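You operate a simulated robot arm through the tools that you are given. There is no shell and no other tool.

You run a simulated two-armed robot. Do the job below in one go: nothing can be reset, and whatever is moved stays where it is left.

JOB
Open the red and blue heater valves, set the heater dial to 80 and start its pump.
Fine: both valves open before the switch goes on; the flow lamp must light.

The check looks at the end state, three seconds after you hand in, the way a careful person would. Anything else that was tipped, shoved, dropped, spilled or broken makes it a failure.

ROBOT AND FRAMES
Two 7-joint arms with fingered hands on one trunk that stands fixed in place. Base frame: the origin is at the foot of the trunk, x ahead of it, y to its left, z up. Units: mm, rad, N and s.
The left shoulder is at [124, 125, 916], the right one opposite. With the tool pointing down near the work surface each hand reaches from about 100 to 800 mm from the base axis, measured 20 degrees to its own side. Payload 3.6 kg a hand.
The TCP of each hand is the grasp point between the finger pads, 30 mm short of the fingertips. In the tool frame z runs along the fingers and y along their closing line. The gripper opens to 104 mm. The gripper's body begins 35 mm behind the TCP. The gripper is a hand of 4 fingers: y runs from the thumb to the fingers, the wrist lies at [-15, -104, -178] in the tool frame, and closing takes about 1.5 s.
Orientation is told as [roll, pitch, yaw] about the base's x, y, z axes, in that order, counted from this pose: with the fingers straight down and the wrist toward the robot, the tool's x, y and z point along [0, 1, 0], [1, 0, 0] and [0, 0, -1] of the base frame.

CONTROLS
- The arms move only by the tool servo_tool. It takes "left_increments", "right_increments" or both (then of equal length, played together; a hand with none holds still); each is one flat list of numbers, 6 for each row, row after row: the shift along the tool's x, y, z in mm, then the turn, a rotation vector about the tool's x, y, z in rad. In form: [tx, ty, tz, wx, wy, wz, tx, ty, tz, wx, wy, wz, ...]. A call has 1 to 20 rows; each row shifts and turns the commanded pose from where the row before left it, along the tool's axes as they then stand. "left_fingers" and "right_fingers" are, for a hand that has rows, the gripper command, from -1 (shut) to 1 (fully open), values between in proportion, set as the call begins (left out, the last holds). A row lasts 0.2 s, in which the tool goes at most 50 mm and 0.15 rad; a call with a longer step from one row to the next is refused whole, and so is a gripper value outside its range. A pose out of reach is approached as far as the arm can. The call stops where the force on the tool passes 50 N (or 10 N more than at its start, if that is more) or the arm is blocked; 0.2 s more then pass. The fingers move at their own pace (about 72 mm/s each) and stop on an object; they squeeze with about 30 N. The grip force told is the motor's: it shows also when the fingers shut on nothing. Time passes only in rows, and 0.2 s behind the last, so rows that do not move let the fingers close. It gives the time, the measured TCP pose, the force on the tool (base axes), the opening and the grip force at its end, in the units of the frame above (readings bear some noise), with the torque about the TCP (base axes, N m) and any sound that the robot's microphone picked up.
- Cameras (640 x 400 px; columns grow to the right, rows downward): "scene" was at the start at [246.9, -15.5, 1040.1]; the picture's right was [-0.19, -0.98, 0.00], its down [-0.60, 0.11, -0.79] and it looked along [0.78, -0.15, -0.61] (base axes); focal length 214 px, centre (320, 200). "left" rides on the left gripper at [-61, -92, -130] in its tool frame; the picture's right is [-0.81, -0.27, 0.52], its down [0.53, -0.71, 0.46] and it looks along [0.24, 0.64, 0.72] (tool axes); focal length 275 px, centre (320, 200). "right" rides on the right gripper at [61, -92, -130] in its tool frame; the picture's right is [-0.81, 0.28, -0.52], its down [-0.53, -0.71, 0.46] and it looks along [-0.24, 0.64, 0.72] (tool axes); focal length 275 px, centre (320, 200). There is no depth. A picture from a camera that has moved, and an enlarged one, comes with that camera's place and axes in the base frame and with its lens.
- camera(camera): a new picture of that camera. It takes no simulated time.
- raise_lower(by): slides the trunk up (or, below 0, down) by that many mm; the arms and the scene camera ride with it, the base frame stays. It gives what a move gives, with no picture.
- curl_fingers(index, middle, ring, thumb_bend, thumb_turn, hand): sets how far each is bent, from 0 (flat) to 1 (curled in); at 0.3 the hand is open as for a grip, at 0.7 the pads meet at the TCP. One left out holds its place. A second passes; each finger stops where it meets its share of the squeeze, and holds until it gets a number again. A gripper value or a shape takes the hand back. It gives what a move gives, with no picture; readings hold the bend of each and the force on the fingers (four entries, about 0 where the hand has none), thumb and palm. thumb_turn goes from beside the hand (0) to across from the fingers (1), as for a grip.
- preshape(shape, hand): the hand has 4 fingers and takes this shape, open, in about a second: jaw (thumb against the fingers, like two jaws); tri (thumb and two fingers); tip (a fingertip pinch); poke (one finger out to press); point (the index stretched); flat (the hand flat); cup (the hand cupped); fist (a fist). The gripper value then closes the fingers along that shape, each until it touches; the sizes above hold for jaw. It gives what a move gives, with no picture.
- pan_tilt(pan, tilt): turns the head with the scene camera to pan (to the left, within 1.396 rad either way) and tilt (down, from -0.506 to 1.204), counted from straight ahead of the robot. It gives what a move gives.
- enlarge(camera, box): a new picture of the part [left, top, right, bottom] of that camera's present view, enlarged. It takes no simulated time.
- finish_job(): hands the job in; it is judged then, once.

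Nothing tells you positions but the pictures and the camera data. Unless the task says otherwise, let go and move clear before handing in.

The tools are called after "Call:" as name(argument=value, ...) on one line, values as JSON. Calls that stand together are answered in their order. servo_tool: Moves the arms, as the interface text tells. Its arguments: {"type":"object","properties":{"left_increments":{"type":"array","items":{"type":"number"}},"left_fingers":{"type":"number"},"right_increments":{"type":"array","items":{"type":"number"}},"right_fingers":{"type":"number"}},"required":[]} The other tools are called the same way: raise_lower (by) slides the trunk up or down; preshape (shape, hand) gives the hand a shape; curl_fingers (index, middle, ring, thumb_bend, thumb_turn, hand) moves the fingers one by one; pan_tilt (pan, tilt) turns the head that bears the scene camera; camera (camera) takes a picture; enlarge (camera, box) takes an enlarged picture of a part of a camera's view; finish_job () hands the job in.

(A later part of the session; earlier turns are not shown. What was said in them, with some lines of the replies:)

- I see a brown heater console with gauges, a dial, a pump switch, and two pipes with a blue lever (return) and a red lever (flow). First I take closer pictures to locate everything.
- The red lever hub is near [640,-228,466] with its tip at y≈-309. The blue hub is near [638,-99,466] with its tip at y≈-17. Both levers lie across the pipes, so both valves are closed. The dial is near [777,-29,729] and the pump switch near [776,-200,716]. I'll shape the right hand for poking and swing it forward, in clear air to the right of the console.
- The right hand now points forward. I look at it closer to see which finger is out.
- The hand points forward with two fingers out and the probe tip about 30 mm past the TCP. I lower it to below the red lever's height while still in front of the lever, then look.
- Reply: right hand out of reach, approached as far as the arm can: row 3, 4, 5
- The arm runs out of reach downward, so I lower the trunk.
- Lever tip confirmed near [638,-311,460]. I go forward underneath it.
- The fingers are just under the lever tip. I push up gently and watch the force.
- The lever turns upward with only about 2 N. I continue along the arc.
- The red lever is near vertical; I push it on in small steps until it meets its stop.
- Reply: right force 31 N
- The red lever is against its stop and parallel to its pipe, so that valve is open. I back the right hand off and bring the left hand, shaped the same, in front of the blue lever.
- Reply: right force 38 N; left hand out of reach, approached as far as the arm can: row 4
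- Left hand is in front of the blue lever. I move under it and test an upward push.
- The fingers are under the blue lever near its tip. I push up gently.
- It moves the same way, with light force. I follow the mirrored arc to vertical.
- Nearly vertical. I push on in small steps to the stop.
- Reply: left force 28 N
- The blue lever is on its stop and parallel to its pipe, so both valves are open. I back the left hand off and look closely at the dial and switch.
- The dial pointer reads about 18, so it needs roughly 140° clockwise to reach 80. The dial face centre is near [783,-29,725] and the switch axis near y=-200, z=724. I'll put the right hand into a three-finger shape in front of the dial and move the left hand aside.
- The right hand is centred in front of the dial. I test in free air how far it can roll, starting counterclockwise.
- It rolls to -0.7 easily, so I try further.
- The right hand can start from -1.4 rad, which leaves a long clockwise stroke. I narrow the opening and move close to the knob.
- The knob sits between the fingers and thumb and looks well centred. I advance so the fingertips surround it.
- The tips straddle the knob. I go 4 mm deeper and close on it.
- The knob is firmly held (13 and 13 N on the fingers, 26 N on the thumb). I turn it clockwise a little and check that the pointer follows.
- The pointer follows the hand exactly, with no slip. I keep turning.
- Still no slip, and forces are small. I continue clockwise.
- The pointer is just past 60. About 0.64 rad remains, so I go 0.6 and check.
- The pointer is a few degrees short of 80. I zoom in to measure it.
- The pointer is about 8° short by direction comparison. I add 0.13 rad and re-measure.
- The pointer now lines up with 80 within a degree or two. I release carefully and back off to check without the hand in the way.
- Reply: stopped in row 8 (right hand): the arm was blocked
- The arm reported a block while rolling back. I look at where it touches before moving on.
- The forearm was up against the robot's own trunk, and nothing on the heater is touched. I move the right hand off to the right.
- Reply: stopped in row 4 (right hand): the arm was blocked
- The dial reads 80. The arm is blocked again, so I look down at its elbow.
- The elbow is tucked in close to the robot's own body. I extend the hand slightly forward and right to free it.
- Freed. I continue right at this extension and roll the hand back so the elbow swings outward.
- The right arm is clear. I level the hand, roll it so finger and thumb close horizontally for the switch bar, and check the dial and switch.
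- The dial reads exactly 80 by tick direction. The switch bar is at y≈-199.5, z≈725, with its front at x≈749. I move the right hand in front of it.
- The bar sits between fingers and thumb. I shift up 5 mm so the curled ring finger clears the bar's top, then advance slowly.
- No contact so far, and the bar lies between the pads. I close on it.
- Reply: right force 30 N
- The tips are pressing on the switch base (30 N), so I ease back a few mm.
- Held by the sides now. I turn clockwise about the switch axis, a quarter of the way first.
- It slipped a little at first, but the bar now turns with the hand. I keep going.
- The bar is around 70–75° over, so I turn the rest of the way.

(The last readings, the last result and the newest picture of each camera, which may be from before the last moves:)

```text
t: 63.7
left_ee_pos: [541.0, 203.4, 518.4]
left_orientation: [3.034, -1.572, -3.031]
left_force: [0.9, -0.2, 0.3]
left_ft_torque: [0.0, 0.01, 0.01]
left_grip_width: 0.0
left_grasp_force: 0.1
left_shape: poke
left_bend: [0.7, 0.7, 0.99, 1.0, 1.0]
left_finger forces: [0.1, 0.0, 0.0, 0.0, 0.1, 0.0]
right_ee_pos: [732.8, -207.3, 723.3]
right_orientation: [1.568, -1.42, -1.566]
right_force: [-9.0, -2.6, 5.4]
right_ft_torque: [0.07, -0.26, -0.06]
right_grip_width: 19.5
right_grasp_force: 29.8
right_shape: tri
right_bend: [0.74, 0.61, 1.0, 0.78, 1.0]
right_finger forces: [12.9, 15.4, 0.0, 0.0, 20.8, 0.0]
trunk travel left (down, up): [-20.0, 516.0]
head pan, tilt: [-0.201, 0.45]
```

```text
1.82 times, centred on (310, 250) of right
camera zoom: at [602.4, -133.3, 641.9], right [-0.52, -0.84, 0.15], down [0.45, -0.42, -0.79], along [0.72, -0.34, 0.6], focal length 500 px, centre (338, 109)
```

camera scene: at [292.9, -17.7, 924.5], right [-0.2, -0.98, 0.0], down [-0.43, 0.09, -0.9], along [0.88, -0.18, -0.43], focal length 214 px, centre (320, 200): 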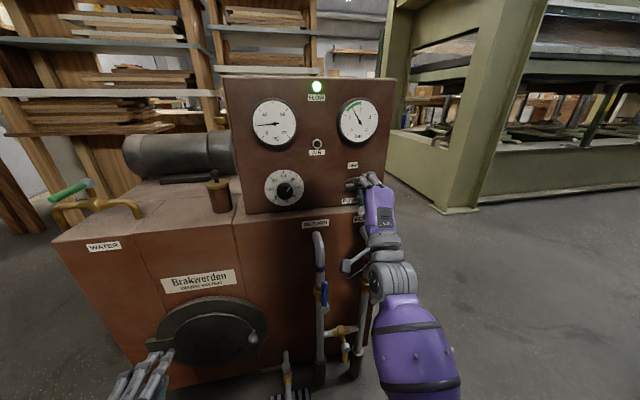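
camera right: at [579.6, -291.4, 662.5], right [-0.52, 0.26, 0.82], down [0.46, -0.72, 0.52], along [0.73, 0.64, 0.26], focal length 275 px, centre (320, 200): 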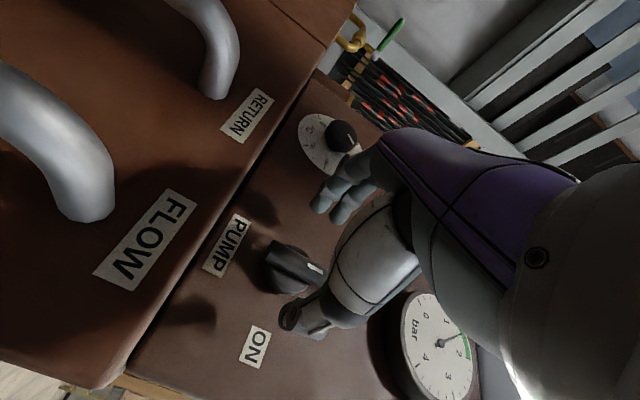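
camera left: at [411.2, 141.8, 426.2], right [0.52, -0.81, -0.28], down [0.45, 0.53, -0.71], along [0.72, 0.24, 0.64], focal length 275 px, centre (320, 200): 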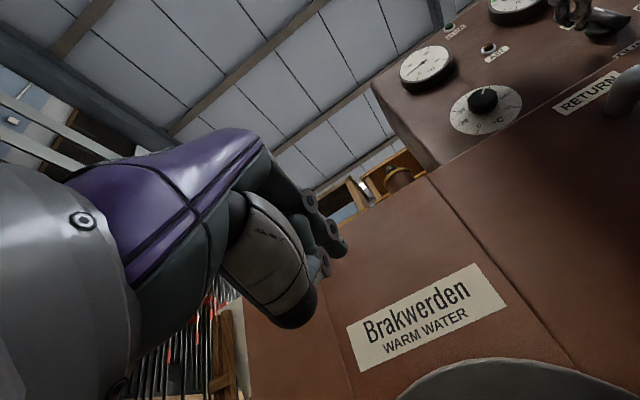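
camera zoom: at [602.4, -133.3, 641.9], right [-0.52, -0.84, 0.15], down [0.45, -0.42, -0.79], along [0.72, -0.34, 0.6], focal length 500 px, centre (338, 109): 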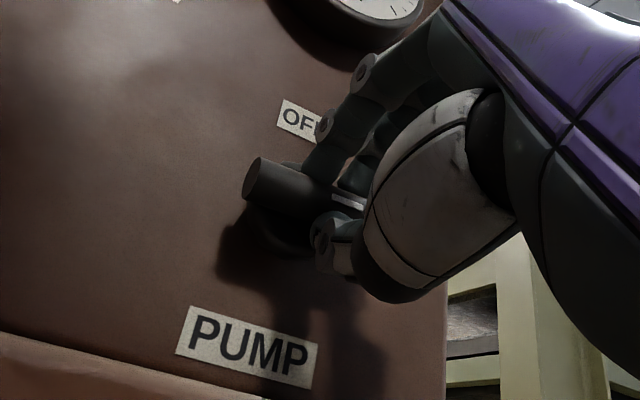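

The FLOW lamp is lit green. I turn a touch further so the bar fully reaches ON.

Call:
servo_tool(right_increments=[0, -0.5, 0, 0, 0, 0.07, 0, -0.5, 0, 0, 0, 0.07])

Call:
enlarge(camera="scene", box=[335, 165, 385, 210])

Call:
enlarge(camera="right", box=[200, 140, 420, 360])

```text
t: 64.3
left_ee_pos: [539.4, 203.6, 517.0]
left_orientation: [-2.87, -1.572, 2.873]
left_force: [0.1, -0.5, 0.6]
left_ft_torque: [0.0, 0.0, 0.04]
left_grip_width: 0.0
left_grasp_force: 0.0
left_shape: poke
left_bend: [0.7, 0.7, 0.99, 1.0, 1.0]
left_finger forces: [0.1, 0.1, 0.1, 0.1, 0.1, 0.0]
right_ee_pos: [733.9, -204.8, 723.7]
right_orientation: [1.575, -1.282, -1.574]
right_force: [-5.0, 0.0, 8.2]
right_ft_torque: [-0.09, -0.37, -0.02]
right_grip_width: 19.2
right_grasp_force: 30.0
right_shape: tri
right_bend: [0.74, 0.6, 1.0, 0.78, 1.0]
right_finger forces: [11.4, 16.8, 0.0, 0.0, 17.8, 0.0]
trunk travel left (down, up): [-20.0, 516.0]
head pan, tilt: [-0.201, 0.45]
```

```text
8.89 times, centred on (360, 188) of scene
camera zoom: at [293.0, -17.4, 924.5], right [-0.2, -0.98, 0.0], down [-0.43, 0.09, -0.9], along [0.88, -0.18, -0.43], focal length 1906 px, centre (-36, 311)
```

zoom: 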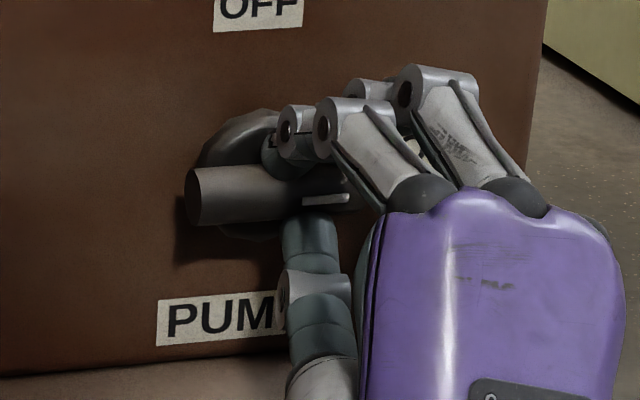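

```text
1.82 times, centred on (310, 250) of right
camera zoom: at [602.3, -122.0, 652.4], right [-0.52, -0.86, 0.03], down [0.46, -0.31, -0.84], along [0.72, -0.42, 0.55], focal length 500 px, centre (338, 109)
```

zoom: 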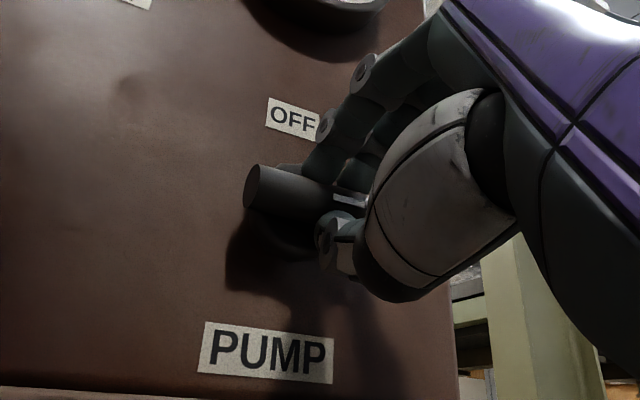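

The bar is horizontal at ON. I release it with a small opening and back straight out.

Call:
servo_tool(right_increments=[0, 0, 0, 0, 0, 0, 0, 0, 0, 0, 0, 0, 0, 0, 0, 0, 0, 0, 0, 0, 0, 0, 0, 0, 0, 0, -5, 0, 0, 0, 0, 0, -10, 0, 0, 0, 0, 0, -15, 0, 0, 0, 0, 0, -15, 0, 0, 0], right_fingers=-0.15)

Call:
camera(camera="scene")

Call:
enlarge(camera="right", box=[150, 100, 420, 360])

```text
t: 66.1
left_ee_pos: [541.9, 204.7, 516.9]
left_orientation: [-0.431, -1.571, 0.432]
left_force: [0.4, -0.3, -0.7]
left_ft_torque: [0.01, 0.0, -0.04]
left_grip_width: 0.1
left_grasp_force: 0.2
left_shape: poke
left_bend: [0.7, 0.7, 0.99, 1.0, 1.0]
left_finger forces: [0.0, 0.0, 0.1, 0.1, 0.1, 0.1]
right_ee_pos: [688.5, -207.1, 722.6]
right_orientation: [1.564, -1.283, -1.563]
right_force: [0.2, 0.2, 0.4]
right_ft_torque: [0.03, 0.01, 0.0]
right_grip_width: 44.0
right_grasp_force: 0.1
right_shape: tri
right_bend: [0.74, 0.48, 0.99, 0.72, 1.0]
right_finger forces: [0.1, 0.0, 0.0, 0.0, 0.1, 0.0]
trunk travel left (down, up): [-20.0, 516.0]
head pan, tilt: [-0.201, 0.45]
```

```text
taken
camera scene: at [294.0, -17.5, 924.2], right [-0.2, -0.98, 0.0], down [-0.43, 0.09, -0.9], along [0.88, -0.18, -0.44], focal length 214 px, centre (320, 200)
```

scene: 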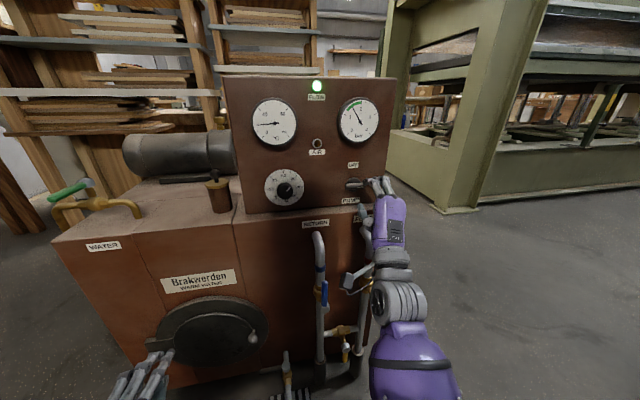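

```text
1.54 times, centred on (285, 230) of right
camera zoom: at [557.9, -122.4, 651.4], right [-0.52, -0.86, 0.03], down [0.45, -0.31, -0.84], along [0.73, -0.42, 0.55], focal length 424 px, centre (374, 154)
```

zoom: 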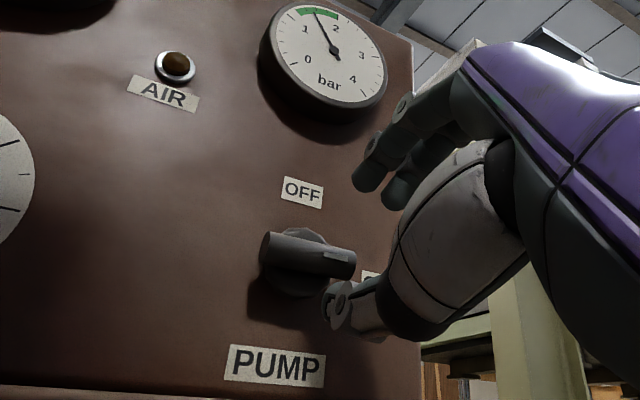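

Released, with the switch at ON. I move the right hand away to the right and inspect everything.

Call:
servo_tool(right_increments=[-24, 7.2, 0, 0, 0, 0, -24, 7.2, 0, 0, 0, 0, -24, 7.2, 0, 0, 0, 0, -24, 7.2, 0, 0, 0, 0, -24, 7.2, 0, 0, 0, 0, -24, 7.2, 0, 0, 0, 0, -24, 7.2, 0, 0, 0, 0])

Call:
camera(camera="scene")

Call:
enlarge(camera="scene", box=[220, 70, 400, 215])

Call:
enlarge(camera="scene", box=[290, 210, 400, 320])

Call:
enlarge(camera="scene", box=[335, 155, 390, 212])

```text
t: 67.7
left_ee_pos: [541.0, 204.3, 516.3]
left_orientation: [-0.833, -1.571, 0.833]
left_force: [0.1, -0.4, -0.1]
left_ft_torque: [0.03, 0.01, 0.0]
left_grip_width: 0.1
left_grasp_force: 0.0
left_shape: poke
left_bend: [0.7, 0.7, 0.99, 1.0, 1.0]
left_finger forces: [0.0, 0.1, 0.1, 0.1, 0.0, 0.0]
right_ee_pos: [688.7, -380.2, 722.9]
right_orientation: [1.563, -1.28, -1.563]
right_force: [-1.3, 0.0, -0.4]
right_ft_torque: [0.02, 0.01, 0.02]
right_grip_width: 44.1
right_grasp_force: 0.1
right_shape: tri
right_bend: [0.74, 0.48, 0.99, 0.72, 1.0]
right_finger forces: [0.1, 0.0, 0.0, 0.0, 0.1, 0.1]
trunk travel left (down, up): [-20.0, 516.0]
head pan, tilt: [-0.201, 0.45]
```

```text
taken
camera scene: at [293.9, -17.4, 924.2], right [-0.2, -0.98, 0.0], down [-0.43, 0.09, -0.9], along [0.88, -0.18, -0.44], focal length 214 px, centre (320, 200)
```

scene: 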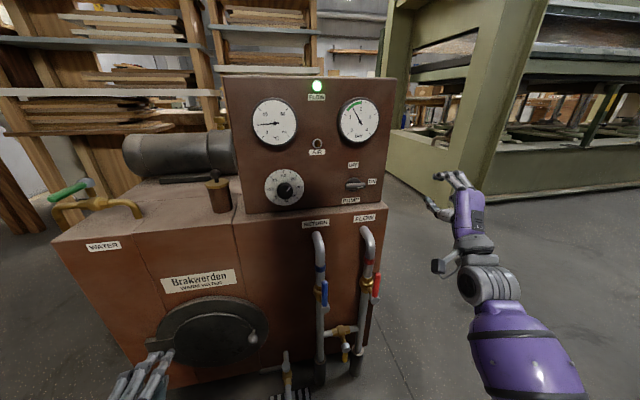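

```text
2.76 times, centred on (310, 142) of scene
camera zoom: at [293.9, -17.4, 924.2], right [-0.2, -0.98, 0.0], down [-0.43, 0.09, -0.9], along [0.88, -0.18, -0.44], focal length 592 px, centre (348, 359)
```

zoom: 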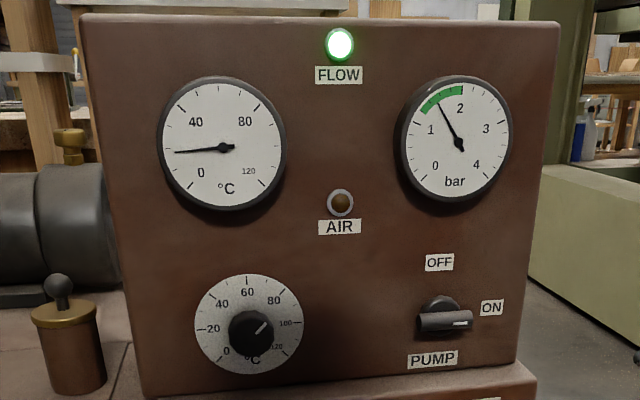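

```text
3.64 times, centred on (345, 265) of scene
camera zoom: at [293.9, -17.4, 924.2], right [-0.2, -0.98, 0.0], down [-0.43, 0.09, -0.9], along [0.88, -0.18, -0.44], focal length 780 px, centre (229, -36)
```

zoom: 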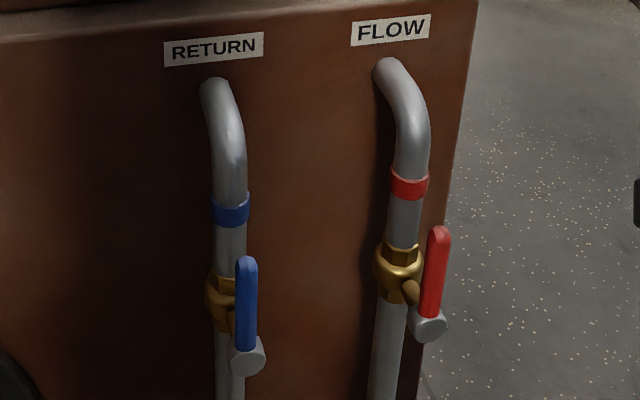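

```text
7.02 times, centred on (362, 184) of scene
camera zoom: at [293.9, -17.4, 924.2], right [-0.2, -0.98, 0.0], down [-0.43, 0.09, -0.9], along [0.88, -0.18, -0.44], focal length 1505 px, centre (22, 316)
```

zoom: 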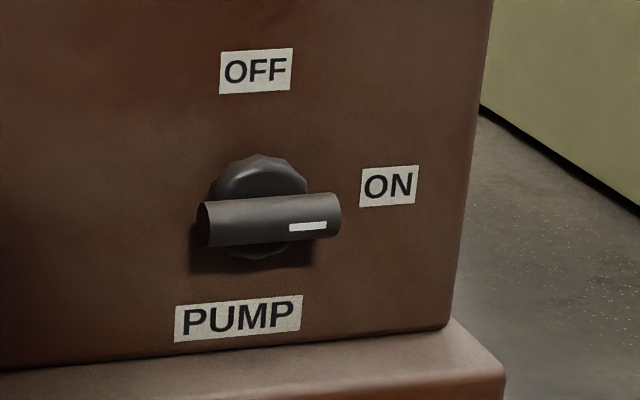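

Both levers lie along their pipes, the dial points at 80, and the switch is at ON. The green FLOW lamp is lit and both hands are clear, so I hand the job in.

Call:
finish_job()

```text
The job is handed in.
```

The heater is running: both valves are open, the dial is set to 80, and the pump is on with the green FLOW lamp lit.

- **Valves:** I turned the red and blue levers up until they hit their stops, so both now lie along their pipes. Both were open before I touched the pump switch.
- **Dial:** the pointer lines up with the 80 mark in the close-up picture taken after I let go of the knob. A later wide picture still shows it there.
- **Pump switch:** it is turned to ON. The lamp came on as the switch reached that position and was still lit in the last picture.

On the way back from the dial, the right arm was blocked twice, and the pictures showed its elbow against the robot's own body. As far as the pictures show, nothing on the heater was touched. Both hands were clear when I handed in.
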